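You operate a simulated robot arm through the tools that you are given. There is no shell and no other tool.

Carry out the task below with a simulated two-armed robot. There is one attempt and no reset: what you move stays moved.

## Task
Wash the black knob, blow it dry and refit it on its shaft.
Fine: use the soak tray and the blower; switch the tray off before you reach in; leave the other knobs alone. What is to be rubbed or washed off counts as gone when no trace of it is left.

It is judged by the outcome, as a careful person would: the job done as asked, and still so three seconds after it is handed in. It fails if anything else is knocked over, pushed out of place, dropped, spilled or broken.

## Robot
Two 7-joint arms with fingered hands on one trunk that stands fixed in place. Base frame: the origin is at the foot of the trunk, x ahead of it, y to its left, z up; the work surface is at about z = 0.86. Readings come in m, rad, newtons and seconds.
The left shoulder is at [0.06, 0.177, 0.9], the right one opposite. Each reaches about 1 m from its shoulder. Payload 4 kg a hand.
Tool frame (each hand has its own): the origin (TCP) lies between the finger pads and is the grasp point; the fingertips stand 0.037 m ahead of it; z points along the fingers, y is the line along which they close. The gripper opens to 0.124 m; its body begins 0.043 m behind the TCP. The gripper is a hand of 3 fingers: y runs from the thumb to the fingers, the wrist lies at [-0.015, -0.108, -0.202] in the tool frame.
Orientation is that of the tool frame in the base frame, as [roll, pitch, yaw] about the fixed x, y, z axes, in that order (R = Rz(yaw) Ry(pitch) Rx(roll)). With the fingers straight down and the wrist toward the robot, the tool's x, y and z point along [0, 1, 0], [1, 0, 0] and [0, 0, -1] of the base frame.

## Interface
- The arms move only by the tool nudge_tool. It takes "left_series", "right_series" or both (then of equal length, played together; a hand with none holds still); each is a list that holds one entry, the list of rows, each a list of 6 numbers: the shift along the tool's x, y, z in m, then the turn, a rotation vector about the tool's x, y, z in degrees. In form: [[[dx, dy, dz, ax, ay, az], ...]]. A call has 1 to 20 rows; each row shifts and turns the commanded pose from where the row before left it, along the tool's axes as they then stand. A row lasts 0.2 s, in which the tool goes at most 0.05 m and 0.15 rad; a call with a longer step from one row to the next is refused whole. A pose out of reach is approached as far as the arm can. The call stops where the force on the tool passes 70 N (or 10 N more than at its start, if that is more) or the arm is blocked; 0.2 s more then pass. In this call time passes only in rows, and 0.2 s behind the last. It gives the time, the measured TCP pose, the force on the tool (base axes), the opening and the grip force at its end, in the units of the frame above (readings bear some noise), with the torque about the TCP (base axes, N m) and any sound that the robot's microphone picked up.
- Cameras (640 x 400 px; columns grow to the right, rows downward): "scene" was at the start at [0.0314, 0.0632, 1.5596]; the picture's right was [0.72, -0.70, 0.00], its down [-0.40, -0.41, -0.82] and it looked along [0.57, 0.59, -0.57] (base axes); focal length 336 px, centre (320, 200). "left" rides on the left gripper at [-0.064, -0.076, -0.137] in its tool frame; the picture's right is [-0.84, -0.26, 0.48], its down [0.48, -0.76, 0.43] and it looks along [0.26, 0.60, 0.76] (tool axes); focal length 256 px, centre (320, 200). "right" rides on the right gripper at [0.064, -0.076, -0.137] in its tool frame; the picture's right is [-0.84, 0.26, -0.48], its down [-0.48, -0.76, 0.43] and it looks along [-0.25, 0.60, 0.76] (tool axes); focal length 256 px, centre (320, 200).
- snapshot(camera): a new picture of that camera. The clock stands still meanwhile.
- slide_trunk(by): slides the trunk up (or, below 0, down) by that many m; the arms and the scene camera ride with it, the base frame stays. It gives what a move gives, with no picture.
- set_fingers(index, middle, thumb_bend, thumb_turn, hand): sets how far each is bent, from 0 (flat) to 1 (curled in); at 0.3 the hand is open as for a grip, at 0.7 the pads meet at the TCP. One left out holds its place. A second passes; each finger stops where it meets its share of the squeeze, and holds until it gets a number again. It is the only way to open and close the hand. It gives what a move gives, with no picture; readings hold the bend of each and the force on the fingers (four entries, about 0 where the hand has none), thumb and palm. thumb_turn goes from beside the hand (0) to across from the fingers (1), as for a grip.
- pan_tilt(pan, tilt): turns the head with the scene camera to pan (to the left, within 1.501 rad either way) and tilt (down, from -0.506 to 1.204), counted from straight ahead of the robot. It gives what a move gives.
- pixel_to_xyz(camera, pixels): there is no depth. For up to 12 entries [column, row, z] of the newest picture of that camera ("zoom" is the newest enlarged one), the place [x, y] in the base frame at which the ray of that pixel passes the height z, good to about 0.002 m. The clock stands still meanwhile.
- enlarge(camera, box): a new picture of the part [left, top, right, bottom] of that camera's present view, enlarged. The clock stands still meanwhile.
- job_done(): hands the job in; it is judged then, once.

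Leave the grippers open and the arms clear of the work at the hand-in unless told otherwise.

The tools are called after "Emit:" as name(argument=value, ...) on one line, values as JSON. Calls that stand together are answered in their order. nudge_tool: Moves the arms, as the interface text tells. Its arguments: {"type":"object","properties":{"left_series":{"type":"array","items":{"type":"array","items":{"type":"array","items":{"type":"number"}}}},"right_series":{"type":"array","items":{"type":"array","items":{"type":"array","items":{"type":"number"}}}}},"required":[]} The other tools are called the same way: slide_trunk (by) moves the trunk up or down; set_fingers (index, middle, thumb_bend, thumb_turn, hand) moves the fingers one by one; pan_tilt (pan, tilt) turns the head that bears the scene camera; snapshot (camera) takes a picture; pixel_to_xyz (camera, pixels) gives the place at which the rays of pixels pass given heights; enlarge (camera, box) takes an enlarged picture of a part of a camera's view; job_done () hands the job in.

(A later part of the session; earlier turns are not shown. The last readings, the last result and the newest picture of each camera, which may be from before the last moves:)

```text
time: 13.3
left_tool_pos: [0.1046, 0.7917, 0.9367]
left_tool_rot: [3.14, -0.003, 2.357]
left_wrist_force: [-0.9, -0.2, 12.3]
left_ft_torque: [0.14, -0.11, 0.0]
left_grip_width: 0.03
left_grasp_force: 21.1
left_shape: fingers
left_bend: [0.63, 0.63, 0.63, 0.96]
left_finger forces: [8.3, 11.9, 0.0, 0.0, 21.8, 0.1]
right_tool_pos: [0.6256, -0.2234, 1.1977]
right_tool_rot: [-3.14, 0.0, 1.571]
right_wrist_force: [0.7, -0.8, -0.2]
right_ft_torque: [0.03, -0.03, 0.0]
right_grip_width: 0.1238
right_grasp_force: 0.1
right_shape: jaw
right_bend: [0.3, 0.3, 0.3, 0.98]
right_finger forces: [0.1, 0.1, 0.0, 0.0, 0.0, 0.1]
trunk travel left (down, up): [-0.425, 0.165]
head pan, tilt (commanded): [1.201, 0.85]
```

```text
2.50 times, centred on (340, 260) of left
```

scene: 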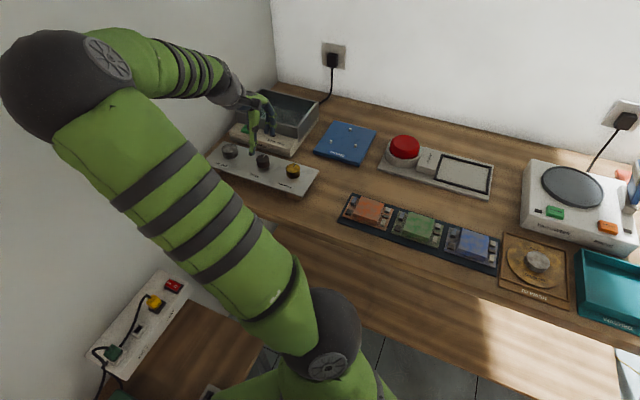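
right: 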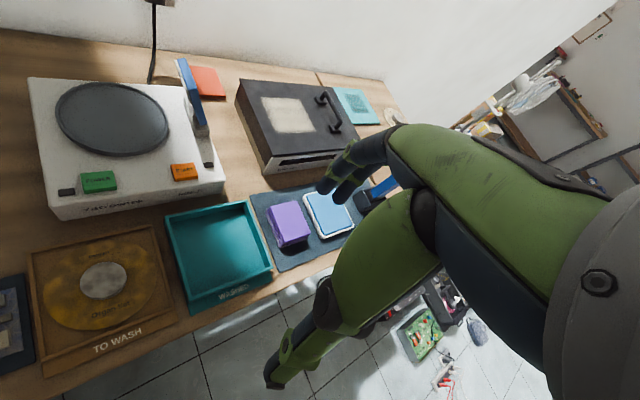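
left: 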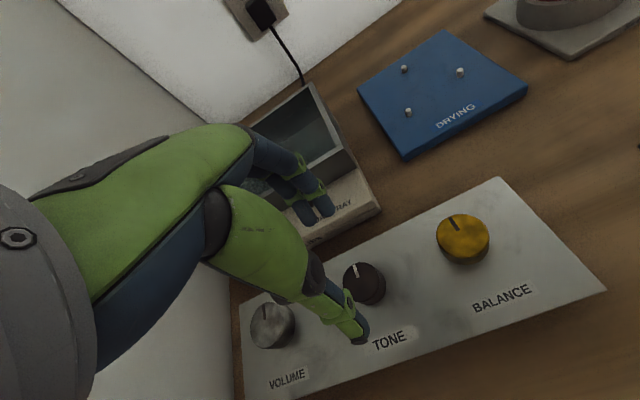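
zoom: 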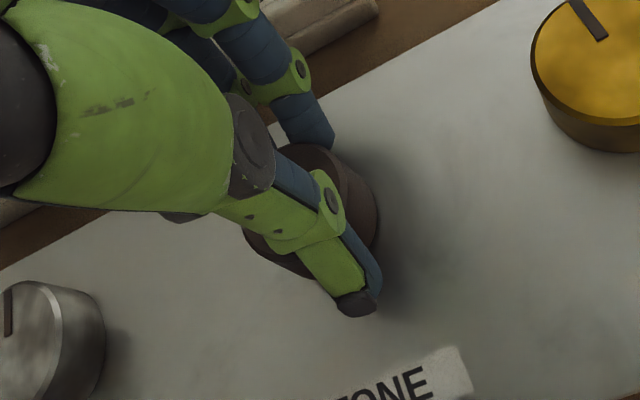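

Gripped: width 0.030, grasp force 21 N. Now I pull straight up slowly, 5 mm per row.

Emit:
nudge_tool(left_series=[[[0, 0, -0.003, 0, 0, 0], [0, 0, -0.004, 0, 0, 0], [0, 0, -0.005, 0, 0, 0], [0, 0, -0.005, 0, 0, 0]]])

Emit:
enlarge(camera="scene", box=[230, 130, 300, 180])

```text
time: 14.3
left_tool_pos: [0.1063, 0.7921, 0.9546]
left_tool_rot: [-3.141, -0.001, 2.358]
left_wrist_force: [0.2, 0.5, -0.5]
left_ft_torque: [0.02, 0.01, -0.03]
left_grip_width: 0.0294
left_grasp_force: 18.3
left_shape: fingers
left_bend: [0.63, 0.63, 0.64, 0.96]
left_finger forces: [8.9, 9.4, 0.1, 0.1, 19.4, 0.1]
right_tool_pos: [0.6258, -0.221, 1.1971]
right_tool_rot: [3.142, -0.001, 1.57]
right_wrist_force: [0.4, 0.8, 0.0]
right_ft_torque: [0.02, -0.02, 0.01]
right_grip_width: 0.1233
right_grasp_force: 0.1
right_shape: jaw
right_bend: [0.3, 0.3, 0.3, 0.98]
right_finger forces: [0.0, 0.0, 0.0, 0.1, 0.0, 0.0]
trunk travel left (down, up): [-0.425, 0.165]
head pan, tilt (commanded): [1.201, 0.85]
```

```text
8.00 times, centred on (265, 155) of scene
```

zoom: 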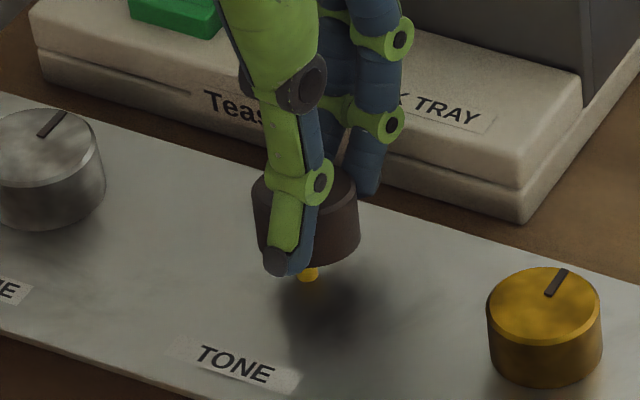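

The knob is off and held; a brass shaft shows below it. I lift on to z≈1.10.

Emit:
nudge_tool(left_series=[[[0, 0, -0.02, 0, 0, 0], [0, 0, -0.025, 0, 0, 0], [0, 0, -0.025, 0, 0, 0], [0, 0, -0.025, 0, 0, 0], [0, 0, -0.025, 0, 0, 0], [0, 0, -0.025, 0, 0, 0]]])

Emit:
enlarge(camera="scene", box=[230, 130, 300, 180])

Emit:
snapshot(camera="left")

Emit:
snapshot(camera="scene")

```text
time: 15.7
left_tool_pos: [0.1046, 0.791, 1.0996]
left_tool_rot: [-3.14, 0.001, 2.358]
left_wrist_force: [-0.3, 0.1, -0.5]
left_ft_torque: [0.02, 0.01, 0.03]
left_grip_width: 0.0294
left_grasp_force: 18.4
left_shape: fingers
left_bend: [0.63, 0.63, 0.64, 0.96]
left_finger forces: [8.8, 9.6, 0.0, 0.1, 19.3, 0.0]
right_tool_pos: [0.6249, -0.2218, 1.1964]
right_tool_rot: [-3.139, 0.001, 1.572]
right_wrist_force: [-0.2, 0.1, -0.4]
right_ft_torque: [-0.03, -0.02, 0.04]
right_grip_width: 0.1235
right_grasp_force: 0.1
right_shape: jaw
right_bend: [0.3, 0.3, 0.3, 0.98]
right_finger forces: [0.0, 0.0, 0.0, 0.0, 0.0, 0.0]
trunk travel left (down, up): [-0.425, 0.165]
head pan, tilt (commanded): [1.201, 0.85]
```

```text
8.00 times, centred on (265, 155) of scene
```

zoom: 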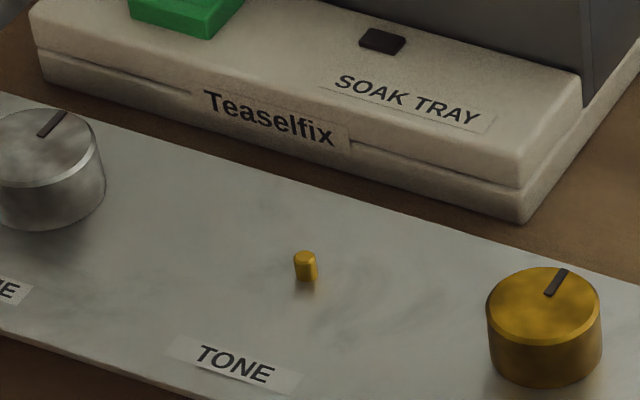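

```text
taken
```

left: 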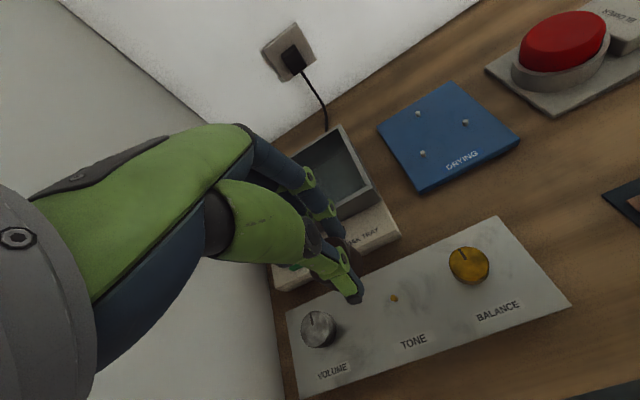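

```text
taken
```

scene: 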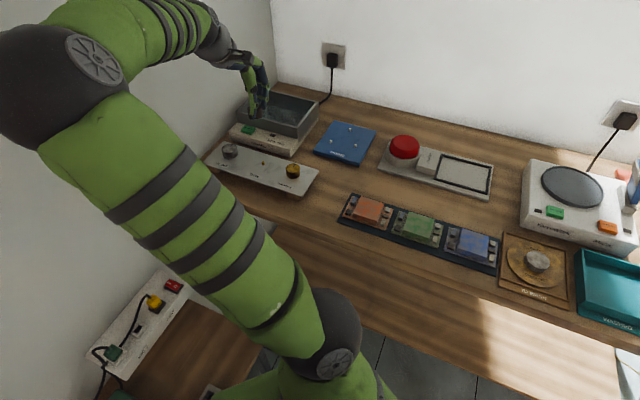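

The brass shaft stub stands at zoom (306,265). I read its position for refitting later, and see whether it has a flat.

Emit:
pixel_to_xyz(camera="zoom", pixels=[[306, 281, 0.888], [306, 257, 0.9], [306, 257, 0.905], [306, 257, 0.91]])

Emit:
enlarge(camera="left", box=[370, 280, 420, 320])

Emit:
pixel_to_xyz(camera="left", pixels=[[394, 298, 0.888], [394, 298, 0.895], [394, 298, 0.9]])

Emit:
enlarge(camera="scene", box=[254, 154, 274, 170])

```text
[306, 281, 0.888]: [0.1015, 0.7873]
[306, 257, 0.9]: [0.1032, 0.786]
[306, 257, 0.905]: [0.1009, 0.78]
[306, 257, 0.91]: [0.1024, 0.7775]
```

```text
10.00 times, centred on (395, 300) of left
```

zoom: 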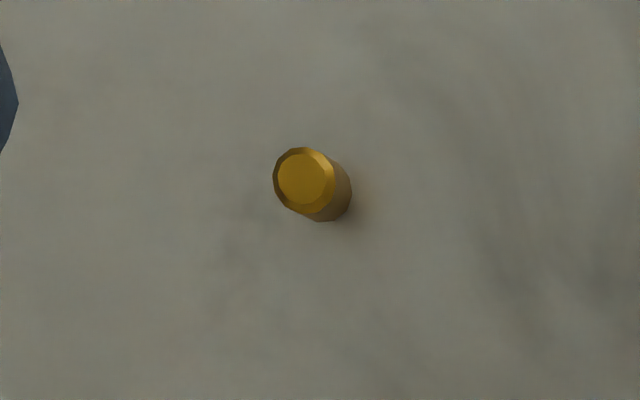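

```text
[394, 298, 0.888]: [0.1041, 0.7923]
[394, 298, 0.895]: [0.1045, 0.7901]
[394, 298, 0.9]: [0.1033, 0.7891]
```

```text
16.00 times, centred on (264, 162) of scene
```

zoom: 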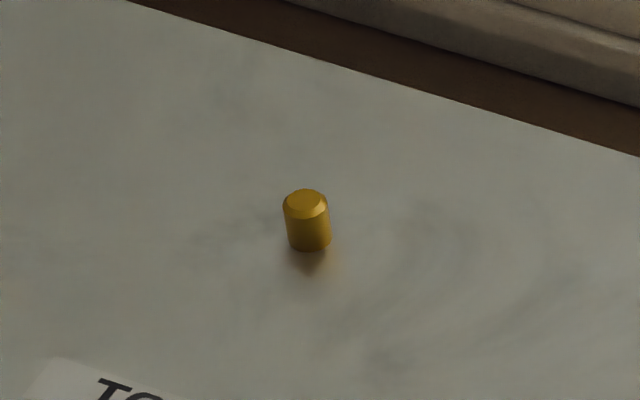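

The shaft centre is at about (0.104, 0.789) with a chamfered top. Keeping the knob's orientation matters. Now I carry the knob over the tray centre (0.204, 0.960), staying at z≈1.10.

Emit:
nudge_tool(left_series=[[[0.0082, 0.0316, 0, 0, 0, 0], [0.0082, 0.0316, 0, 0, 0, 0], [0.0082, 0.0316, 0, 0, 0, 0], [0.0082, 0.0316, 0, 0, 0, 0], [0.0082, 0.0316, 0, 0, 0, 0], [0.0082, 0.0316, 0, 0, 0, 0]]])

Emit:
enlarge(camera="scene", box=[210, 60, 330, 160])

Emit:
snapshot(camera="left")

```text
time: 17.1
left_tool_pos: [0.2028, 0.9608, 1.0977]
left_tool_rot: [-3.141, -0.001, 2.357]
left_wrist_force: [-0.9, 0.2, -0.7]
left_ft_torque: [-0.03, 0.01, 0.01]
left_grip_width: 0.0289
left_grasp_force: 19.0
left_shape: fingers
left_bend: [0.63, 0.63, 0.64, 0.96]
left_finger forces: [8.9, 9.8, 0.0, 0.1, 19.2, 0.0]
right_tool_pos: [0.6251, -0.2198, 1.1969]
right_tool_rot: [-3.141, 0.0, 1.573]
right_wrist_force: [0.7, 1.1, -0.4]
right_ft_torque: [-0.02, 0.01, -0.03]
right_grip_width: 0.1237
right_grasp_force: 0.0
right_shape: jaw
right_bend: [0.3, 0.3, 0.3, 0.98]
right_finger forces: [0.1, 0.0, 0.0, 0.0, 0.1, 0.0]
trunk travel left (down, up): [-0.425, 0.165]
head pan, tilt (commanded): [1.201, 0.85]
```

```text
4.00 times, centred on (270, 110) of scene
```

zoom: 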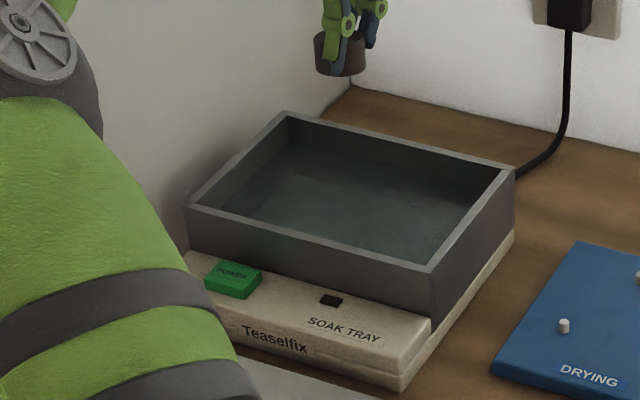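

```text
taken
```

left: 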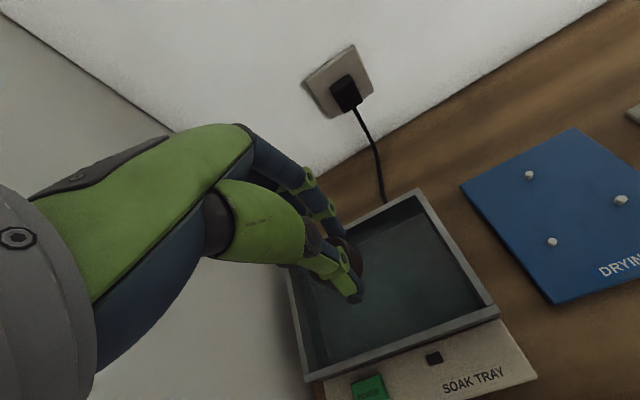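

I refine the tray's rim in this view with both cameras.

Emit:
pixel_to_xyz(camera="left", pixels=[[306, 382, 0.94], [306, 382, 0.95], [306, 382, 0.96], [499, 311, 0.94], [499, 311, 0.95], [499, 311, 0.96], [419, 189, 0.94], [419, 189, 0.95], [419, 189, 0.96]])

Emit:
pixel_to_xyz(camera="zoom", pixels=[[186, 206, 0.94], [186, 206, 0.95], [186, 206, 0.96], [433, 269, 0.94], [433, 269, 0.95], [433, 269, 0.96], [516, 169, 0.94], [516, 169, 0.95], [516, 169, 0.96], [287, 112, 0.94], [287, 112, 0.95], [287, 112, 0.96]])

Emit:
enlarge(camera="left", box=[270, 170, 510, 400])

```text
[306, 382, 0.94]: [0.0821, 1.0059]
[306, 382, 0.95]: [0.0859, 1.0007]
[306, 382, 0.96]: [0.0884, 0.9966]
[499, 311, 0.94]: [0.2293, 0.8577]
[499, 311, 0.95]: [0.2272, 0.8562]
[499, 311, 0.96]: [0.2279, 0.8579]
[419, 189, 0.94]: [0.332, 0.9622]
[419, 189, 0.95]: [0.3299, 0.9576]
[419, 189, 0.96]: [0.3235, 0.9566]
```

```text
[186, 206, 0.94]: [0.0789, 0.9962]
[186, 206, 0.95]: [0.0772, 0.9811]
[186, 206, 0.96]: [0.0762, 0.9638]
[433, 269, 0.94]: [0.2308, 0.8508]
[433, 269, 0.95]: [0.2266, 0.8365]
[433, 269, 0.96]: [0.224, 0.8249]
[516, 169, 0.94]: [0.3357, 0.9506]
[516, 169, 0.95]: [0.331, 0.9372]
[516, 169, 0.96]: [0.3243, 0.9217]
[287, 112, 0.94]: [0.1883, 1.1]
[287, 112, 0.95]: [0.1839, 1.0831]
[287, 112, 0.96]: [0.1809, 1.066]
```

```text
1.74 times, centred on (390, 285) of left
```

zoom: 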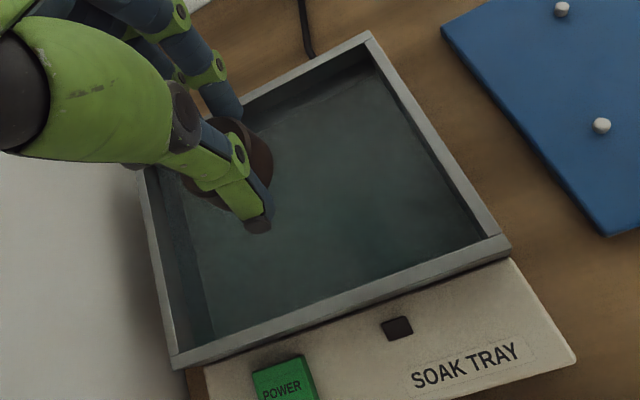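

The tray centre is a bit further back than I aimed: about +0.010 in tool x and +0.014 in tool y. I correct that and lower to z≈1.0 (knob bottom ≈0.951, above the rim ≈0.94).

Emit:
nudge_tool(left_series=[[[0.01, 0.014, 0, 0, 0, 0], [0, 0, 0.025, 0, 0, 0], [0, 0, 0.025, 0, 0, 0], [0, 0, 0.025, 0, 0, 0], [0, 0, 0.022, 0, 0, 0]]])

Emit:
snapshot(camera="left")

Emit:
enlarge(camera="scene", box=[210, 60, 330, 160])

```text
time: 18.3
left_tool_pos: [0.2105, 0.9783, 1.0001]
left_tool_rot: [3.142, 0.001, 2.358]
left_wrist_force: [-1.1, -0.2, 0.6]
left_ft_torque: [0.01, -0.01, 0.01]
left_grip_width: 0.0289
left_grasp_force: 18.6
left_shape: fingers
left_bend: [0.63, 0.63, 0.64, 0.96]
left_finger forces: [8.7, 9.9, 0.1, 0.1, 19.2, 0.0]
right_tool_pos: [0.6245, -0.2222, 1.1976]
right_tool_rot: [3.141, 0.0, 1.571]
right_wrist_force: [0.0, -0.6, -0.1]
right_ft_torque: [-0.03, 0.01, 0.02]
right_grip_width: 0.1233
right_grasp_force: 0.0
right_shape: jaw
right_bend: [0.3, 0.3, 0.3, 0.98]
right_finger forces: [0.0, 0.0, 0.1, 0.0, 0.0, 0.0]
trunk travel left (down, up): [-0.425, 0.165]
head pan, tilt (commanded): [1.201, 0.85]
```

```text
taken
```

left: 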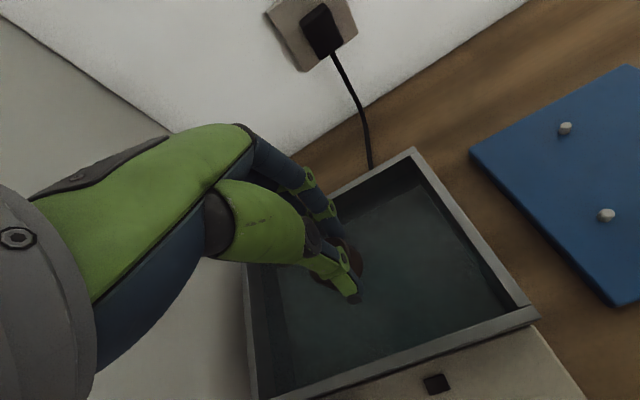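

```text
4.00 times, centred on (270, 110) of scene
```

zoom: 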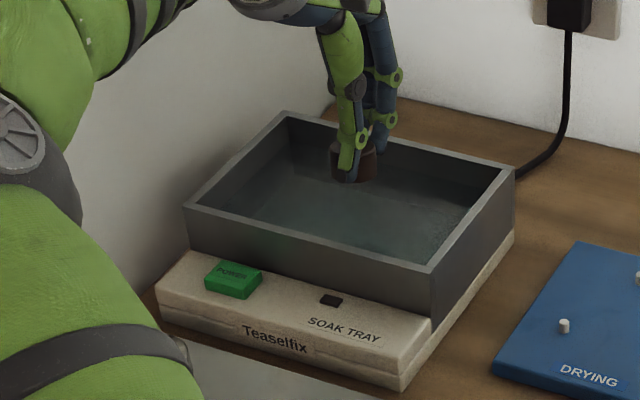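

Well centred. I lower 0.034 m, then in 3 mm steps with a force watch until the knob meets the floor.

Emit:
nudge_tool(left_series=[[[0, 0, 0.012, 0, 0, 0], [0, 0, 0.012, 0, 0, 0], [0, 0, 0.01, 0, 0, 0]]])

Emit:
enlarge(camera="scene", box=[250, 80, 310, 130])

Emit:
enlarge(camera="left", box=[230, 130, 550, 400])

```text
time: 19.1
left_tool_pos: [0.2096, 0.9771, 0.9672]
left_tool_rot: [3.141, 0.0, 2.358]
left_wrist_force: [0.3, 0.5, 0.1]
left_ft_torque: [0.02, -0.01, -0.02]
left_grip_width: 0.0289
left_grasp_force: 18.7
left_shape: fingers
left_bend: [0.63, 0.63, 0.64, 0.96]
left_finger forces: [8.9, 10.0, 0.1, 0.0, 19.2, 0.0]
right_tool_pos: [0.6257, -0.221, 1.1979]
right_tool_rot: [-3.14, -0.001, 1.572]
right_wrist_force: [-1.0, -0.1, -1.5]
right_ft_torque: [0.0, -0.01, -0.01]
right_grip_width: 0.1235
right_grasp_force: 0.0
right_shape: jaw
right_bend: [0.3, 0.3, 0.3, 0.98]
right_finger forces: [0.0, 0.0, 0.0, 0.0, 0.1, 0.0]
trunk travel left (down, up): [-0.425, 0.165]
head pan, tilt (commanded): [1.201, 0.85]
```

```text
8.00 times, centred on (280, 105) of scene
```

zoom: 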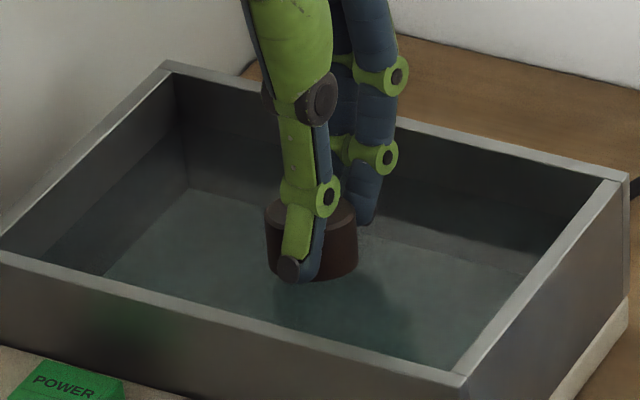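

```text
1.48 times, centred on (390, 265) of left
```

zoom: 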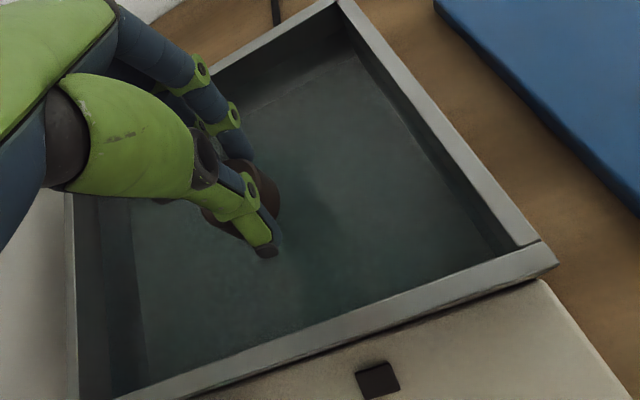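

There is good clearance to the walls on all sides. I continue in 3 mm steps.

Emit:
nudge_tool(left_series=[[[0, 0, 0.003, 0, 0, 0], [0, 0, 0.003, 0, 0, 0], [0, 0, 0.003, 0, 0, 0]]])

Emit:
enlarge(camera="scene", box=[250, 80, 310, 130])

```text
time: 19.9
left_tool_pos: [0.2063, 0.9765, 0.9585]
left_tool_rot: [-3.142, 0.0, 2.359]
left_wrist_force: [-0.2, -0.2, -0.1]
left_ft_torque: [0.03, -0.01, 0.01]
left_grip_width: 0.0289
left_grasp_force: 18.4
left_shape: fingers
left_bend: [0.63, 0.63, 0.64, 0.96]
left_finger forces: [8.7, 10.0, 0.0, 0.1, 19.2, 0.1]
right_tool_pos: [0.6257, -0.2212, 1.1968]
right_tool_rot: [-3.142, 0.001, 1.571]
right_wrist_force: [0.2, 0.5, 0.6]
right_ft_torque: [0.0, 0.01, 0.0]
right_grip_width: 0.1237
right_grasp_force: 0.1
right_shape: jaw
right_bend: [0.3, 0.3, 0.3, 0.98]
right_finger forces: [0.1, 0.1, 0.0, 0.1, 0.0, 0.0]
trunk travel left (down, up): [-0.425, 0.165]
head pan, tilt (commanded): [1.201, 0.85]
```

```text
8.00 times, centred on (280, 105) of scene
```

zoom: 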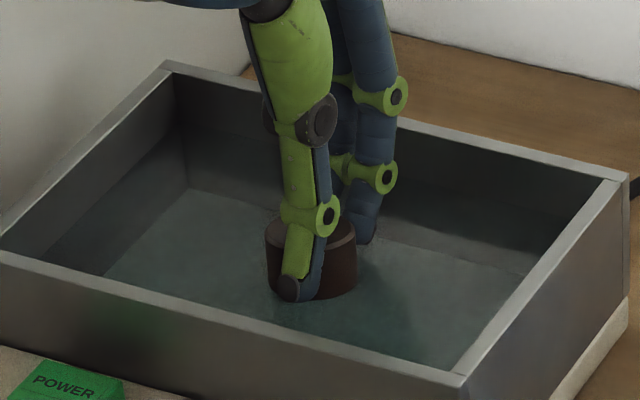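

No contact yet. I continue down in 2 mm steps.

Emit:
nudge_tool(left_series=[[[0, 0, 0.002, 0, 0, 0], [0, 0, 0.002, 0, 0, 0], [0, 0, 0.002, 0, 0, 0]]])

Emit:
enlarge(camera="scene", box=[250, 80, 310, 130])

```text
time: 20.7
left_tool_pos: [0.2082, 0.9771, 0.9518]
left_tool_rot: [-3.141, -0.001, 2.355]
left_wrist_force: [-0.4, -0.6, 0.1]
left_ft_torque: [0.03, -0.01, -0.02]
left_grip_width: 0.0287
left_grasp_force: 18.7
left_shape: fingers
left_bend: [0.63, 0.63, 0.64, 0.96]
left_finger forces: [8.8, 10.0, 0.0, 0.0, 19.3, 0.0]
right_tool_pos: [0.625, -0.2224, 1.198]
right_tool_rot: [3.141, 0.001, 1.571]
right_wrist_force: [-0.2, -0.1, -0.1]
right_ft_torque: [0.01, -0.01, -0.04]
right_grip_width: 0.1236
right_grasp_force: 0.0
right_shape: jaw
right_bend: [0.3, 0.3, 0.3, 0.98]
right_finger forces: [0.0, 0.0, 0.1, 0.0, 0.1, 0.1]
trunk travel left (down, up): [-0.425, 0.165]
head pan, tilt (commanded): [1.201, 0.85]
```

```text
8.00 times, centred on (280, 105) of scene
```

zoom: 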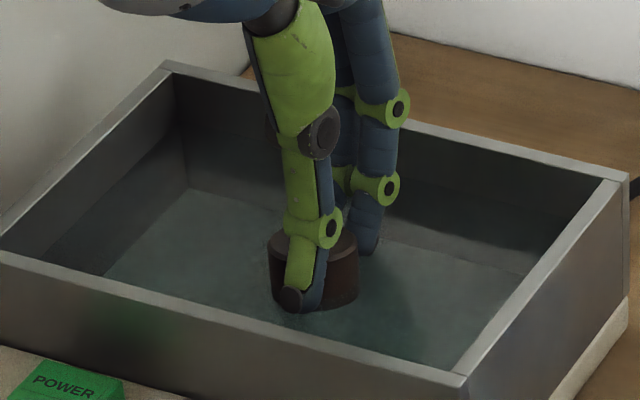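

Still free. Three more 2 mm steps.

Emit:
nudge_tool(left_series=[[[0, 0, 0.002, 0, 0, 0], [0, 0, 0.002, 0, 0, 0], [0, 0, 0.002, 0, 0, 0]]])

Emit:
enlarge(camera="scene", box=[250, 80, 310, 130])

```text
time: 21.5
left_tool_pos: [0.2086, 0.9773, 0.9456]
left_tool_rot: [3.141, 0.0, 2.357]
left_wrist_force: [-0.4, 0.0, -0.5]
left_ft_torque: [0.04, 0.0, 0.05]
left_grip_width: 0.029
left_grasp_force: 18.8
left_shape: fingers
left_bend: [0.63, 0.63, 0.64, 0.96]
left_finger forces: [8.8, 10.0, 0.0, 0.0, 19.3, 0.0]
right_tool_pos: [0.6264, -0.2214, 1.1967]
right_tool_rot: [3.141, -0.002, 1.57]
right_wrist_force: [-0.1, -0.3, 0.3]
right_ft_torque: [0.02, 0.02, -0.02]
right_grip_width: 0.1238
right_grasp_force: 0.0
right_shape: jaw
right_bend: [0.3, 0.3, 0.3, 0.98]
right_finger forces: [0.0, 0.0, 0.0, 0.1, 0.0, 0.0]
trunk travel left (down, up): [-0.425, 0.165]
head pan, tilt (commanded): [1.201, 0.85]
```

```text
8.00 times, centred on (280, 105) of scene
```

zoom: 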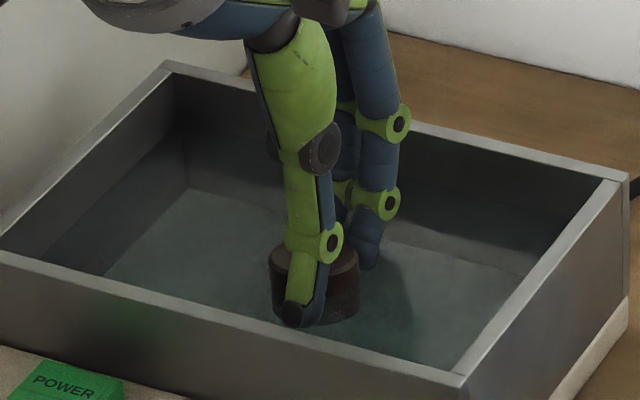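

Still no contact and the water tint now covers the knob's lower part. I continue 2 mm at a time.

Emit:
nudge_tool(left_series=[[[0, 0, 0.002, 0, 0, 0], [0, 0, 0.002, 0, 0, 0], [0, 0, 0.002, 0, 0, 0]]])

Emit:
enlarge(camera="scene", box=[250, 80, 310, 130])

```text
time: 22.3
left_tool_pos: [0.2079, 0.9779, 0.939]
left_tool_rot: [-3.141, -0.001, 2.357]
left_wrist_force: [0.7, -1.2, -0.8]
left_ft_torque: [0.0, -0.01, 0.0]
left_grip_width: 0.0291
left_grasp_force: 18.3
left_shape: fingers
left_bend: [0.63, 0.63, 0.64, 0.96]
left_finger forces: [8.8, 10.0, 0.0, 0.1, 19.1, 0.1]
right_tool_pos: [0.6239, -0.2218, 1.1969]
right_tool_rot: [3.141, 0.0, 1.571]
right_wrist_force: [-0.1, -0.1, -0.5]
right_ft_torque: [0.0, -0.01, 0.01]
right_grip_width: 0.1236
right_grasp_force: 0.0
right_shape: jaw
right_bend: [0.3, 0.3, 0.3, 0.98]
right_finger forces: [0.0, 0.0, 0.0, 0.1, 0.0, 0.0]
trunk travel left (down, up): [-0.425, 0.165]
head pan, tilt (commanded): [1.201, 0.85]
```

```text
8.00 times, centred on (280, 105) of scene
```

zoom: 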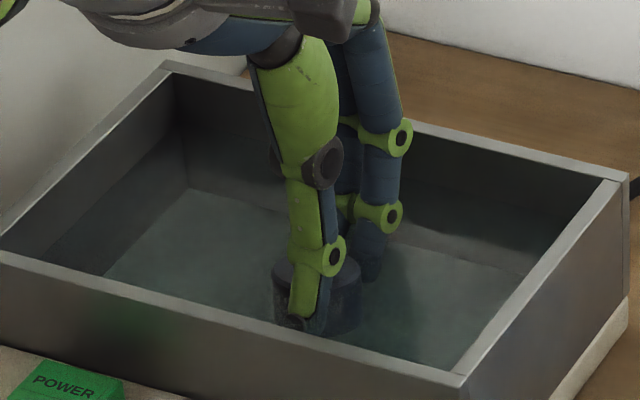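

The knob is now under the water line. I continue toward the floor.

Emit:
nudge_tool(left_series=[[[0, 0, 0.002, 0, 0, 0], [0, 0, 0.002, 0, 0, 0], [0, 0, 0.002, 0, 0, 0]]])

Emit:
enlarge(camera="scene", box=[250, 80, 310, 130])

```text
time: 23.1
left_tool_pos: [0.2074, 0.9786, 0.9354]
left_tool_rot: [-3.141, 0.0, 2.357]
left_wrist_force: [0.5, 0.0, 0.3]
left_ft_torque: [0.02, 0.0, 0.02]
left_grip_width: 0.029
left_grasp_force: 19.0
left_shape: fingers
left_bend: [0.63, 0.63, 0.64, 0.96]
left_finger forces: [8.9, 10.0, 0.0, 0.0, 19.2, 0.0]
right_tool_pos: [0.6263, -0.2214, 1.1967]
right_tool_rot: [-3.14, 0.001, 1.571]
right_wrist_force: [0.8, 0.8, -0.2]
right_ft_torque: [0.0, 0.04, -0.04]
right_grip_width: 0.1236
right_grasp_force: 0.1
right_shape: jaw
right_bend: [0.3, 0.3, 0.3, 0.98]
right_finger forces: [0.0, 0.0, 0.0, 0.1, 0.0, 0.0]
trunk travel left (down, up): [-0.425, 0.165]
head pan, tilt (commanded): [1.201, 0.85]
```

```text
8.00 times, centred on (280, 105) of scene
```

zoom: 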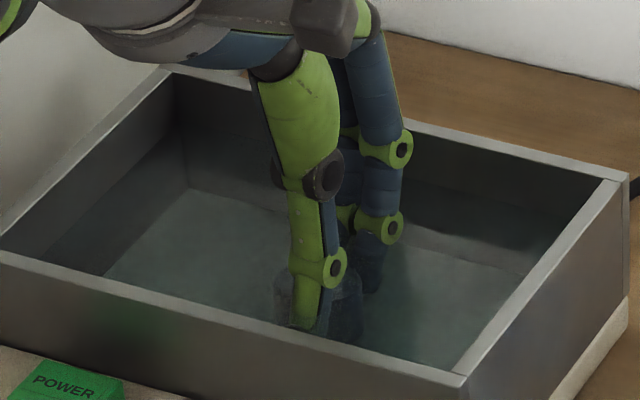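

Deeper in the water, no contact yet. Three more 2 mm steps.

Emit:
nudge_tool(left_series=[[[0, 0, 0.002, 0, 0, 0], [0, 0, 0.002, 0, 0, 0], [0, 0, 0.002, 0, 0, 0]]])

Emit:
enlarge(camera="scene", box=[250, 80, 310, 130])

```text
time: 23.9
left_tool_pos: [0.2085, 0.9783, 0.9283]
left_tool_rot: [3.141, 0.0, 2.357]
left_wrist_force: [0.4, 0.5, 0.1]
left_ft_torque: [0.02, 0.01, 0.01]
left_grip_width: 0.0288
left_grasp_force: 19.0
left_shape: fingers
left_bend: [0.63, 0.63, 0.64, 0.96]
left_finger forces: [8.8, 10.0, 0.1, 0.0, 19.2, 0.0]
right_tool_pos: [0.6253, -0.2229, 1.1973]
right_tool_rot: [3.141, -0.001, 1.571]
right_wrist_force: [-0.3, -0.1, 0.4]
right_ft_torque: [0.03, 0.01, 0.05]
right_grip_width: 0.1238
right_grasp_force: 0.0
right_shape: jaw
right_bend: [0.3, 0.3, 0.3, 0.98]
right_finger forces: [0.0, 0.1, 0.1, 0.0, 0.1, 0.0]
trunk travel left (down, up): [-0.425, 0.165]
head pan, tilt (commanded): [1.201, 0.85]
```

```text
8.00 times, centred on (280, 105) of scene
```

zoom: 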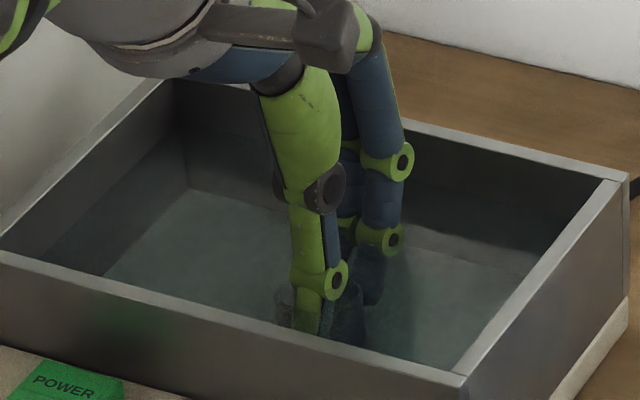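

Still free (knob bottom ≈0.879). I continue carefully.

Emit:
nudge_tool(left_series=[[[0, 0, 0.002, 0, 0, 0], [0, 0, 0.002, 0, 0, 0]]])

Emit:
enlarge(camera="scene", box=[250, 80, 310, 130])

Emit:
enlarge(camera="left", box=[230, 130, 550, 400])

```text
time: 24.5
left_tool_pos: [0.209, 0.9765, 0.9276]
left_tool_rot: [3.138, -0.001, 2.358]
left_wrist_force: [-1.3, -2.7, 11.1]
left_ft_torque: [0.01, -0.06, -0.02]
left_grip_width: 0.029
left_grasp_force: 22.3
left_shape: fingers
left_bend: [0.63, 0.63, 0.64, 0.95]
left_finger forces: [8.3, 12.2, 0.0, 0.1, 24.0, 0.0]
right_tool_pos: [0.6266, -0.2232, 1.1958]
right_tool_rot: [-3.14, -0.002, 1.57]
right_wrist_force: [-0.3, 0.8, 0.5]
right_ft_torque: [-0.03, -0.01, -0.03]
right_grip_width: 0.1235
right_grasp_force: 0.1
right_shape: jaw
right_bend: [0.3, 0.3, 0.3, 0.98]
right_finger forces: [0.0, 0.1, 0.0, 0.0, 0.0, 0.0]
trunk travel left (down, up): [-0.425, 0.165]
head pan, tilt (commanded): [1.201, 0.85]
```

```text
8.00 times, centred on (280, 105) of scene
```

zoom: 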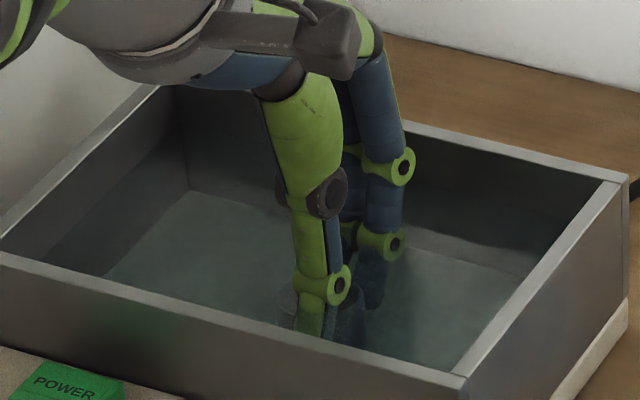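

```text
1.48 times, centred on (390, 265) of left
```

zoom: 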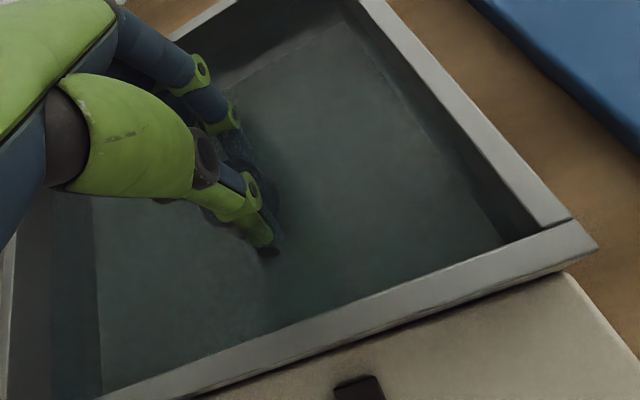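

Contact: +11 N upward, so the knob stands on the tray floor. I ease 1 mm up and open the fingers just enough (0.53) to release it.

Emit:
nudge_tool(left_series=[[[0, 0, -0.001, 0, 0, 0]]])

Emit:
set_fingers(hand="left", index=0.54, middle=0.54, thumb_bend=0.54)

Emit:
enlarge(camera="scene", box=[250, 80, 310, 130])

Emit:
enlarge(camera="left", box=[230, 130, 550, 400])

```text
time: 24.9
left_tool_pos: [0.2082, 0.9758, 0.9272]
left_tool_rot: [3.139, -0.001, 2.358]
left_wrist_force: [0.5, 1.2, 11.0]
left_ft_torque: [0.21, -0.15, -0.02]
left_grip_width: 0.029
left_grasp_force: 22.1
left_shape: fingers
left_bend: [0.63, 0.63, 0.64, 0.95]
left_finger forces: [8.6, 13.7, 0.0, 0.1, 21.7, 0.0]
right_tool_pos: [0.6243, -0.2227, 1.1971]
right_tool_rot: [-3.141, -0.001, 1.571]
right_wrist_force: [-1.4, -1.0, 0.3]
right_ft_torque: [0.02, 0.0, 0.03]
right_grip_width: 0.1236
right_grasp_force: 0.1
right_shape: jaw
right_bend: [0.3, 0.3, 0.3, 0.98]
right_finger forces: [0.0, 0.0, 0.0, 0.0, 0.0, 0.0]
trunk travel left (down, up): [-0.425, 0.165]
head pan, tilt (commanded): [1.201, 0.85]
```

```text
time: 25.9
left_tool_pos: [0.2088, 0.9779, 0.9261]
left_tool_rot: [-3.141, 0.0, 2.355]
left_wrist_force: [-0.2, 0.4, 0.3]
left_ft_torque: [0.04, 0.0, 0.03]
left_grip_width: 0.0494
left_grasp_force: 0.1
left_shape: fingers
left_bend: [0.54, 0.54, 0.54, 0.97]
left_finger forces: [0.1, 0.0, 0.0, 0.0, 0.0, 0.0]
right_tool_pos: [0.6253, -0.2207, 1.1967]
right_tool_rot: [-3.141, -0.001, 1.571]
right_wrist_force: [0.0, 0.1, 0.3]
right_ft_torque: [0.03, -0.01, 0.0]
right_grip_width: 0.1236
right_grasp_force: 0.0
right_shape: jaw
right_bend: [0.3, 0.3, 0.3, 0.98]
right_finger forces: [0.0, 0.0, 0.0, 0.0, 0.0, 0.0]
trunk travel left (down, up): [-0.425, 0.165]
head pan, tilt (commanded): [1.201, 0.85]
```

```text
8.00 times, centred on (280, 105) of scene
```

zoom: 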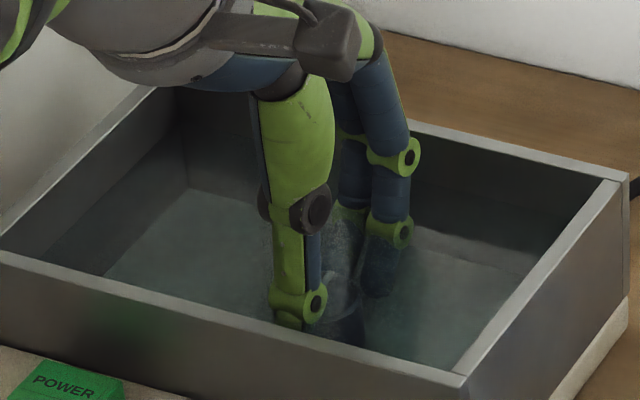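

```text
1.48 times, centred on (390, 265) of left
```

zoom: 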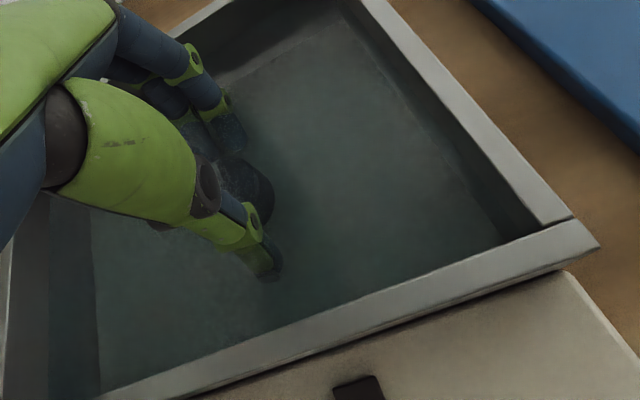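

Released. The hand is at (0.2088, 0.9779, 0.926) – I note that for the re-grip. Now I lift straight up out of the tray to z≈1.05.

Emit:
nudge_tool(left_series=[[[0, 0, -0.005, 0, 0, 0], [0, 0, -0.01, 0, 0, 0], [0, 0, -0.015, 0, 0, 0], [0, 0, -0.025, 0, 0, 0], [0, 0, -0.025, 0, 0, 0], [0, 0, -0.025, 0, 0, 0], [0, 0, -0.025, 0, 0, 0]]])

Emit:
snapshot(camera="left")

Emit:
enlarge(camera="scene", box=[230, 70, 320, 140])

```text
time: 27.5
left_tool_pos: [0.2084, 0.9769, 1.0577]
left_tool_rot: [3.14, 0.002, 2.357]
left_wrist_force: [-0.4, 0.3, -0.3]
left_ft_torque: [-0.03, 0.02, 0.0]
left_grip_width: 0.0496
left_grasp_force: 0.1
left_shape: fingers
left_bend: [0.54, 0.54, 0.54, 0.97]
left_finger forces: [0.0, 0.1, 0.0, 0.0, 0.1, 0.0]
right_tool_pos: [0.6243, -0.222, 1.197]
right_tool_rot: [3.141, 0.0, 1.571]
right_wrist_force: [0.6, -0.5, 0.7]
right_ft_torque: [0.0, -0.04, -0.03]
right_grip_width: 0.1237
right_grasp_force: 0.0
right_shape: jaw
right_bend: [0.3, 0.3, 0.3, 0.98]
right_finger forces: [0.0, 0.0, 0.1, 0.0, 0.0, 0.1]
trunk travel left (down, up): [-0.425, 0.165]
head pan, tilt (commanded): [1.201, 0.85]
```

```text
taken
```

left: 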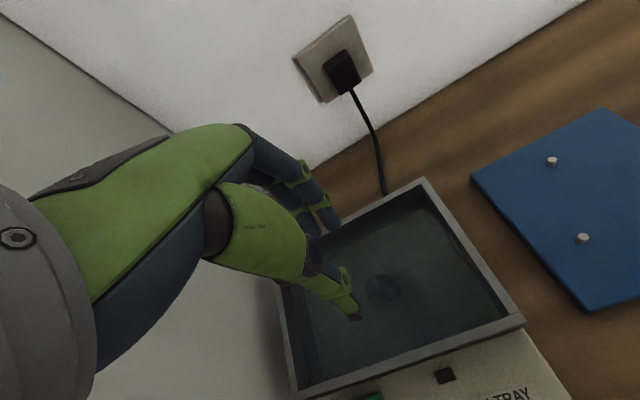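

```text
5.71 times, centred on (275, 105) of scene
```

zoom: 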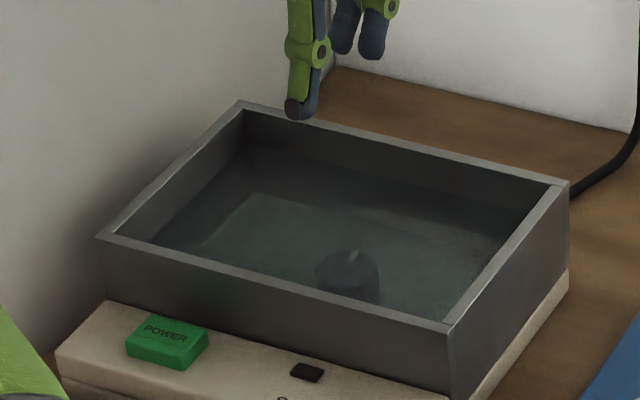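

The knob stands upright under water at scene zoom (348,275). Next I close the hand into a pointed press shape and move above the POWER button (≈(0.101,0.940), top ≈0.91).

Emit:
set_fingers(hand="left", index=0.7, middle=0.7, thumb_bend=0.7)

Emit:
nudge_tool(left_series=[[[0.0164, -0.0357, 0, 0, 0, 0], [0.0164, -0.0357, 0, 0, 0, 0], [0.0164, -0.0357, 0, 0, 0, 0]]])

Emit:
snapshot(camera="left")

Emit:
enlarge(camera="scene", box=[220, 80, 310, 150])

```text
time: 28.5
left_tool_pos: [0.2085, 0.9774, 1.0564]
left_tool_rot: [-3.14, 0.0, 2.357]
left_wrist_force: [-0.6, 0.7, 0.8]
left_ft_torque: [0.0, -0.02, -0.02]
left_grip_width: 0.0014
left_grasp_force: 0.1
left_shape: fingers
left_bend: [0.7, 0.7, 0.7, 0.97]
left_finger forces: [0.0, 0.0, 0.0, 0.0, 0.1, 0.1]
right_tool_pos: [0.6265, -0.2208, 1.1984]
right_tool_rot: [-3.141, 0.0, 1.57]
right_wrist_force: [0.6, -0.6, 0.5]
right_ft_torque: [0.01, 0.01, 0.02]
right_grip_width: 0.1234
right_grasp_force: 0.0
right_shape: jaw
right_bend: [0.3, 0.3, 0.3, 0.98]
right_finger forces: [0.0, 0.0, 0.1, 0.0, 0.0, 0.0]
trunk travel left (down, up): [-0.425, 0.165]
head pan, tilt (commanded): [1.201, 0.85]
```

```text
time: 29.3
left_tool_pos: [0.0967, 0.9344, 1.0571]
left_tool_rot: [-3.141, 0.0, 2.357]
left_wrist_force: [-0.7, 0.7, -0.6]
left_ft_torque: [0.02, -0.01, 0.0]
left_grip_width: 0.0013
left_grasp_force: 0.0
left_shape: fingers
left_bend: [0.7, 0.7, 0.7, 0.98]
left_finger forces: [0.0, 0.0, 0.0, 0.0, 0.1, 0.0]
right_tool_pos: [0.6243, -0.2227, 1.1985]
right_tool_rot: [-3.141, -0.001, 1.57]
right_wrist_force: [0.4, 0.5, -0.1]
right_ft_torque: [0.04, 0.0, 0.01]
right_grip_width: 0.1234
right_grasp_force: 0.1
right_shape: jaw
right_bend: [0.3, 0.3, 0.3, 0.98]
right_finger forces: [0.0, 0.0, 0.0, 0.0, 0.0, 0.0]
trunk travel left (down, up): [-0.425, 0.165]
head pan, tilt (commanded): [1.201, 0.85]
```

```text
taken
```

left: 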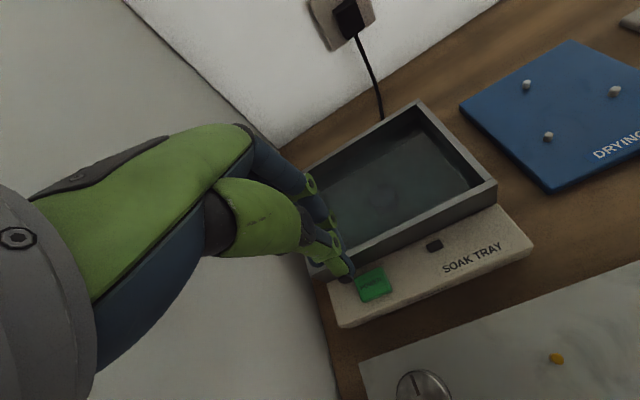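

```text
5.71 times, centred on (265, 115) of scene
```

zoom: 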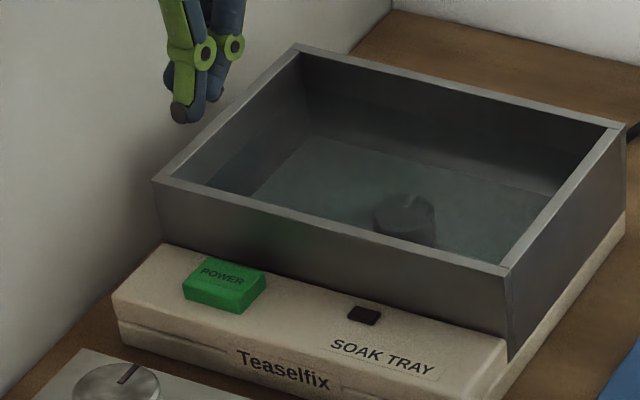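

Aligned with the button (it shows at (372,283), predicted press point (377,287)). I lower to z≈0.975, then in small steps.

Emit:
nudge_tool(left_series=[[[0, 0, 0.03, 0, 0, 0], [0, 0, 0.03, 0, 0, 0], [0, 0, 0.022, 0, 0, 0]]])

Emit:
enlarge(camera="scene", box=[220, 80, 310, 150])

```text
time: 30.1
left_tool_pos: [0.0993, 0.9362, 0.9739]
left_tool_rot: [3.141, -0.001, 2.358]
left_wrist_force: [-0.2, 0.4, 0.5]
left_ft_torque: [0.01, -0.02, 0.0]
left_grip_width: 0.0013
left_grasp_force: 0.1
left_shape: fingers
left_bend: [0.7, 0.7, 0.7, 0.98]
left_finger forces: [0.1, 0.1, 0.1, 0.0, 0.0, 0.0]
right_tool_pos: [0.6254, -0.2207, 1.1965]
right_tool_rot: [-3.14, 0.001, 1.575]
right_wrist_force: [0.5, 0.7, -0.3]
right_ft_torque: [-0.02, 0.03, 0.01]
right_grip_width: 0.1236
right_grasp_force: 0.1
right_shape: jaw
right_bend: [0.3, 0.3, 0.3, 0.98]
right_finger forces: [0.1, 0.1, 0.1, 0.0, 0.0, 0.0]
trunk travel left (down, up): [-0.425, 0.165]
head pan, tilt (commanded): [1.201, 0.85]
```

```text
5.71 times, centred on (265, 115) of scene
```

zoom: 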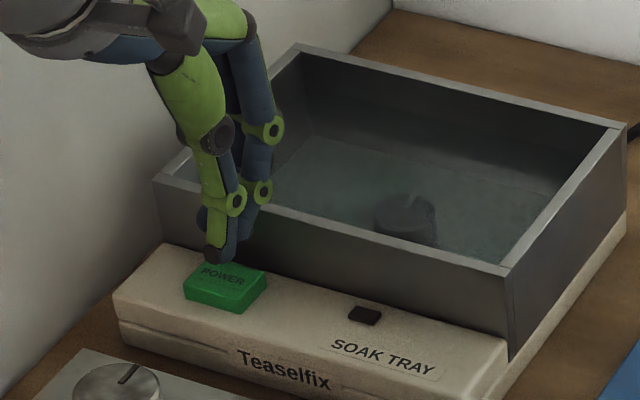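

The tips hang just over the button. I press down in 3 mm steps, listening and watching the force.

Emit:
nudge_tool(left_series=[[[0, 0, 0.003, 0, 0, 0], [0, 0, 0.003, 0, 0, 0]]])

Emit:
enlarge(camera="scene", box=[220, 80, 310, 150])

```text
time: 30.7
left_tool_pos: [0.0973, 0.9362, 0.9666]
left_tool_rot: [-3.14, 0.0, 2.357]
left_wrist_force: [-0.8, -1.2, -0.7]
left_ft_torque: [0.01, 0.0, 0.0]
left_grip_width: 0.0011
left_grasp_force: 0.0
left_shape: fingers
left_bend: [0.7, 0.7, 0.7, 0.98]
left_finger forces: [0.0, 0.1, 0.1, 0.1, 0.0, 0.1]
right_tool_pos: [0.6262, -0.2218, 1.197]
right_tool_rot: [-3.141, 0.001, 1.569]
right_wrist_force: [0.3, 0.7, 0.0]
right_ft_torque: [-0.01, 0.01, -0.03]
right_grip_width: 0.1233
right_grasp_force: 0.1
right_shape: jaw
right_bend: [0.3, 0.3, 0.3, 0.98]
right_finger forces: [0.1, 0.0, 0.1, 0.0, 0.0, 0.0]
trunk travel left (down, up): [-0.425, 0.165]
head pan, tilt (commanded): [1.201, 0.85]
```

```text
5.71 times, centred on (265, 115) of scene
```

zoom: 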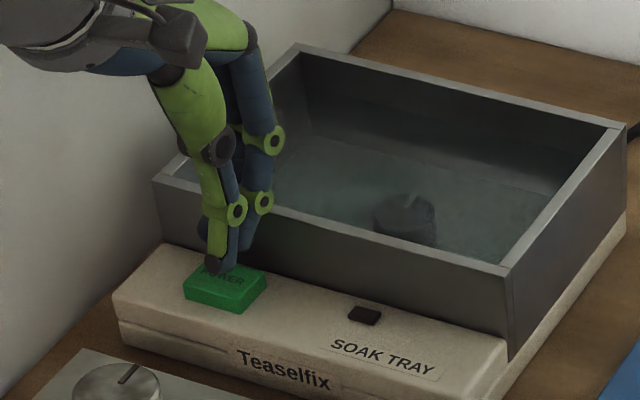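

Emit:
nudge_tool(left_series=[[[0, 0, 0.003, 0, 0, 0], [0, 0, 0.003, 0, 0, 0]]])

Emit:
enlarge(camera="scene", box=[220, 80, 310, 150])

```text
time: 31.3
left_tool_pos: [0.0966, 0.9364, 0.9624]
left_tool_rot: [-3.141, 0.0, 2.358]
left_wrist_force: [0.2, 0.1, 0.7]
left_ft_torque: [0.01, -0.02, 0.01]
left_grip_width: 0.0012
left_grasp_force: 0.1
left_shape: fingers
left_bend: [0.7, 0.7, 0.7, 0.98]
left_finger forces: [0.0, 0.1, 0.1, 0.1, 0.1, 0.1]
right_tool_pos: [0.6254, -0.2216, 1.1982]
right_tool_rot: [-3.139, 0.0, 1.57]
right_wrist_force: [0.6, 0.1, -0.3]
right_ft_torque: [0.0, -0.02, -0.02]
right_grip_width: 0.1236
right_grasp_force: 0.1
right_shape: jaw
right_bend: [0.3, 0.3, 0.3, 0.98]
right_finger forces: [0.1, 0.0, 0.0, 0.0, 0.0, 0.0]
trunk travel left (down, up): [-0.425, 0.165]
head pan, tilt (commanded): [1.201, 0.85]
```

```text
5.71 times, centred on (265, 115) of scene
```

zoom: 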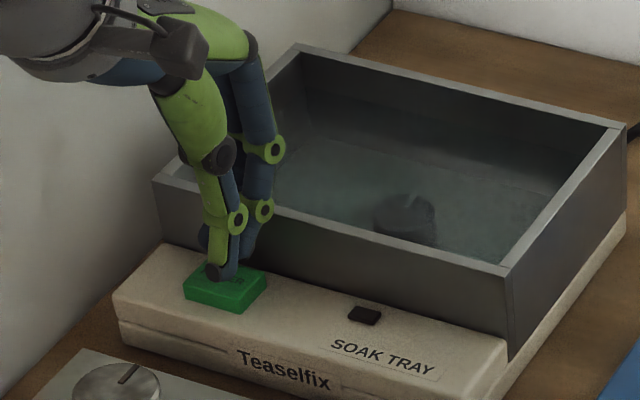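

No force yet. I go on.

Emit:
nudge_tool(left_series=[[[0, 0, 0.002, 0, 0, 0], [0, 0, 0.002, 0, 0, 0]]])

Emit:
enlarge(camera="scene", box=[220, 80, 310, 150])

```text
time: 31.9
left_tool_pos: [0.0972, 0.935, 0.9568]
left_tool_rot: [3.141, 0.0, 2.356]
left_wrist_force: [0.0, -0.2, 0.3]
left_ft_torque: [0.04, -0.01, -0.01]
left_grip_width: 0.0012
left_grasp_force: 0.4
left_shape: fingers
left_bend: [0.7, 0.7, 0.7, 0.98]
left_finger forces: [0.0, 0.8, 0.0, 0.0, 0.0, 0.1]
right_tool_pos: [0.6253, -0.2218, 1.1976]
right_tool_rot: [3.141, -0.001, 1.569]
right_wrist_force: [-0.7, 0.5, 0.0]
right_ft_torque: [0.01, 0.01, 0.0]
right_grip_width: 0.1236
right_grasp_force: 0.1
right_shape: jaw
right_bend: [0.3, 0.3, 0.3, 0.98]
right_finger forces: [0.1, 0.1, 0.0, 0.0, 0.0, 0.1]
trunk travel left (down, up): [-0.425, 0.165]
head pan, tilt (commanded): [1.201, 0.85]
```

```text
5.71 times, centred on (265, 115) of scene
```

zoom: 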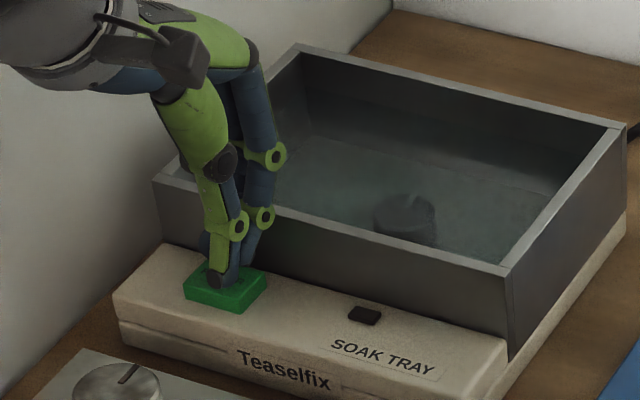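

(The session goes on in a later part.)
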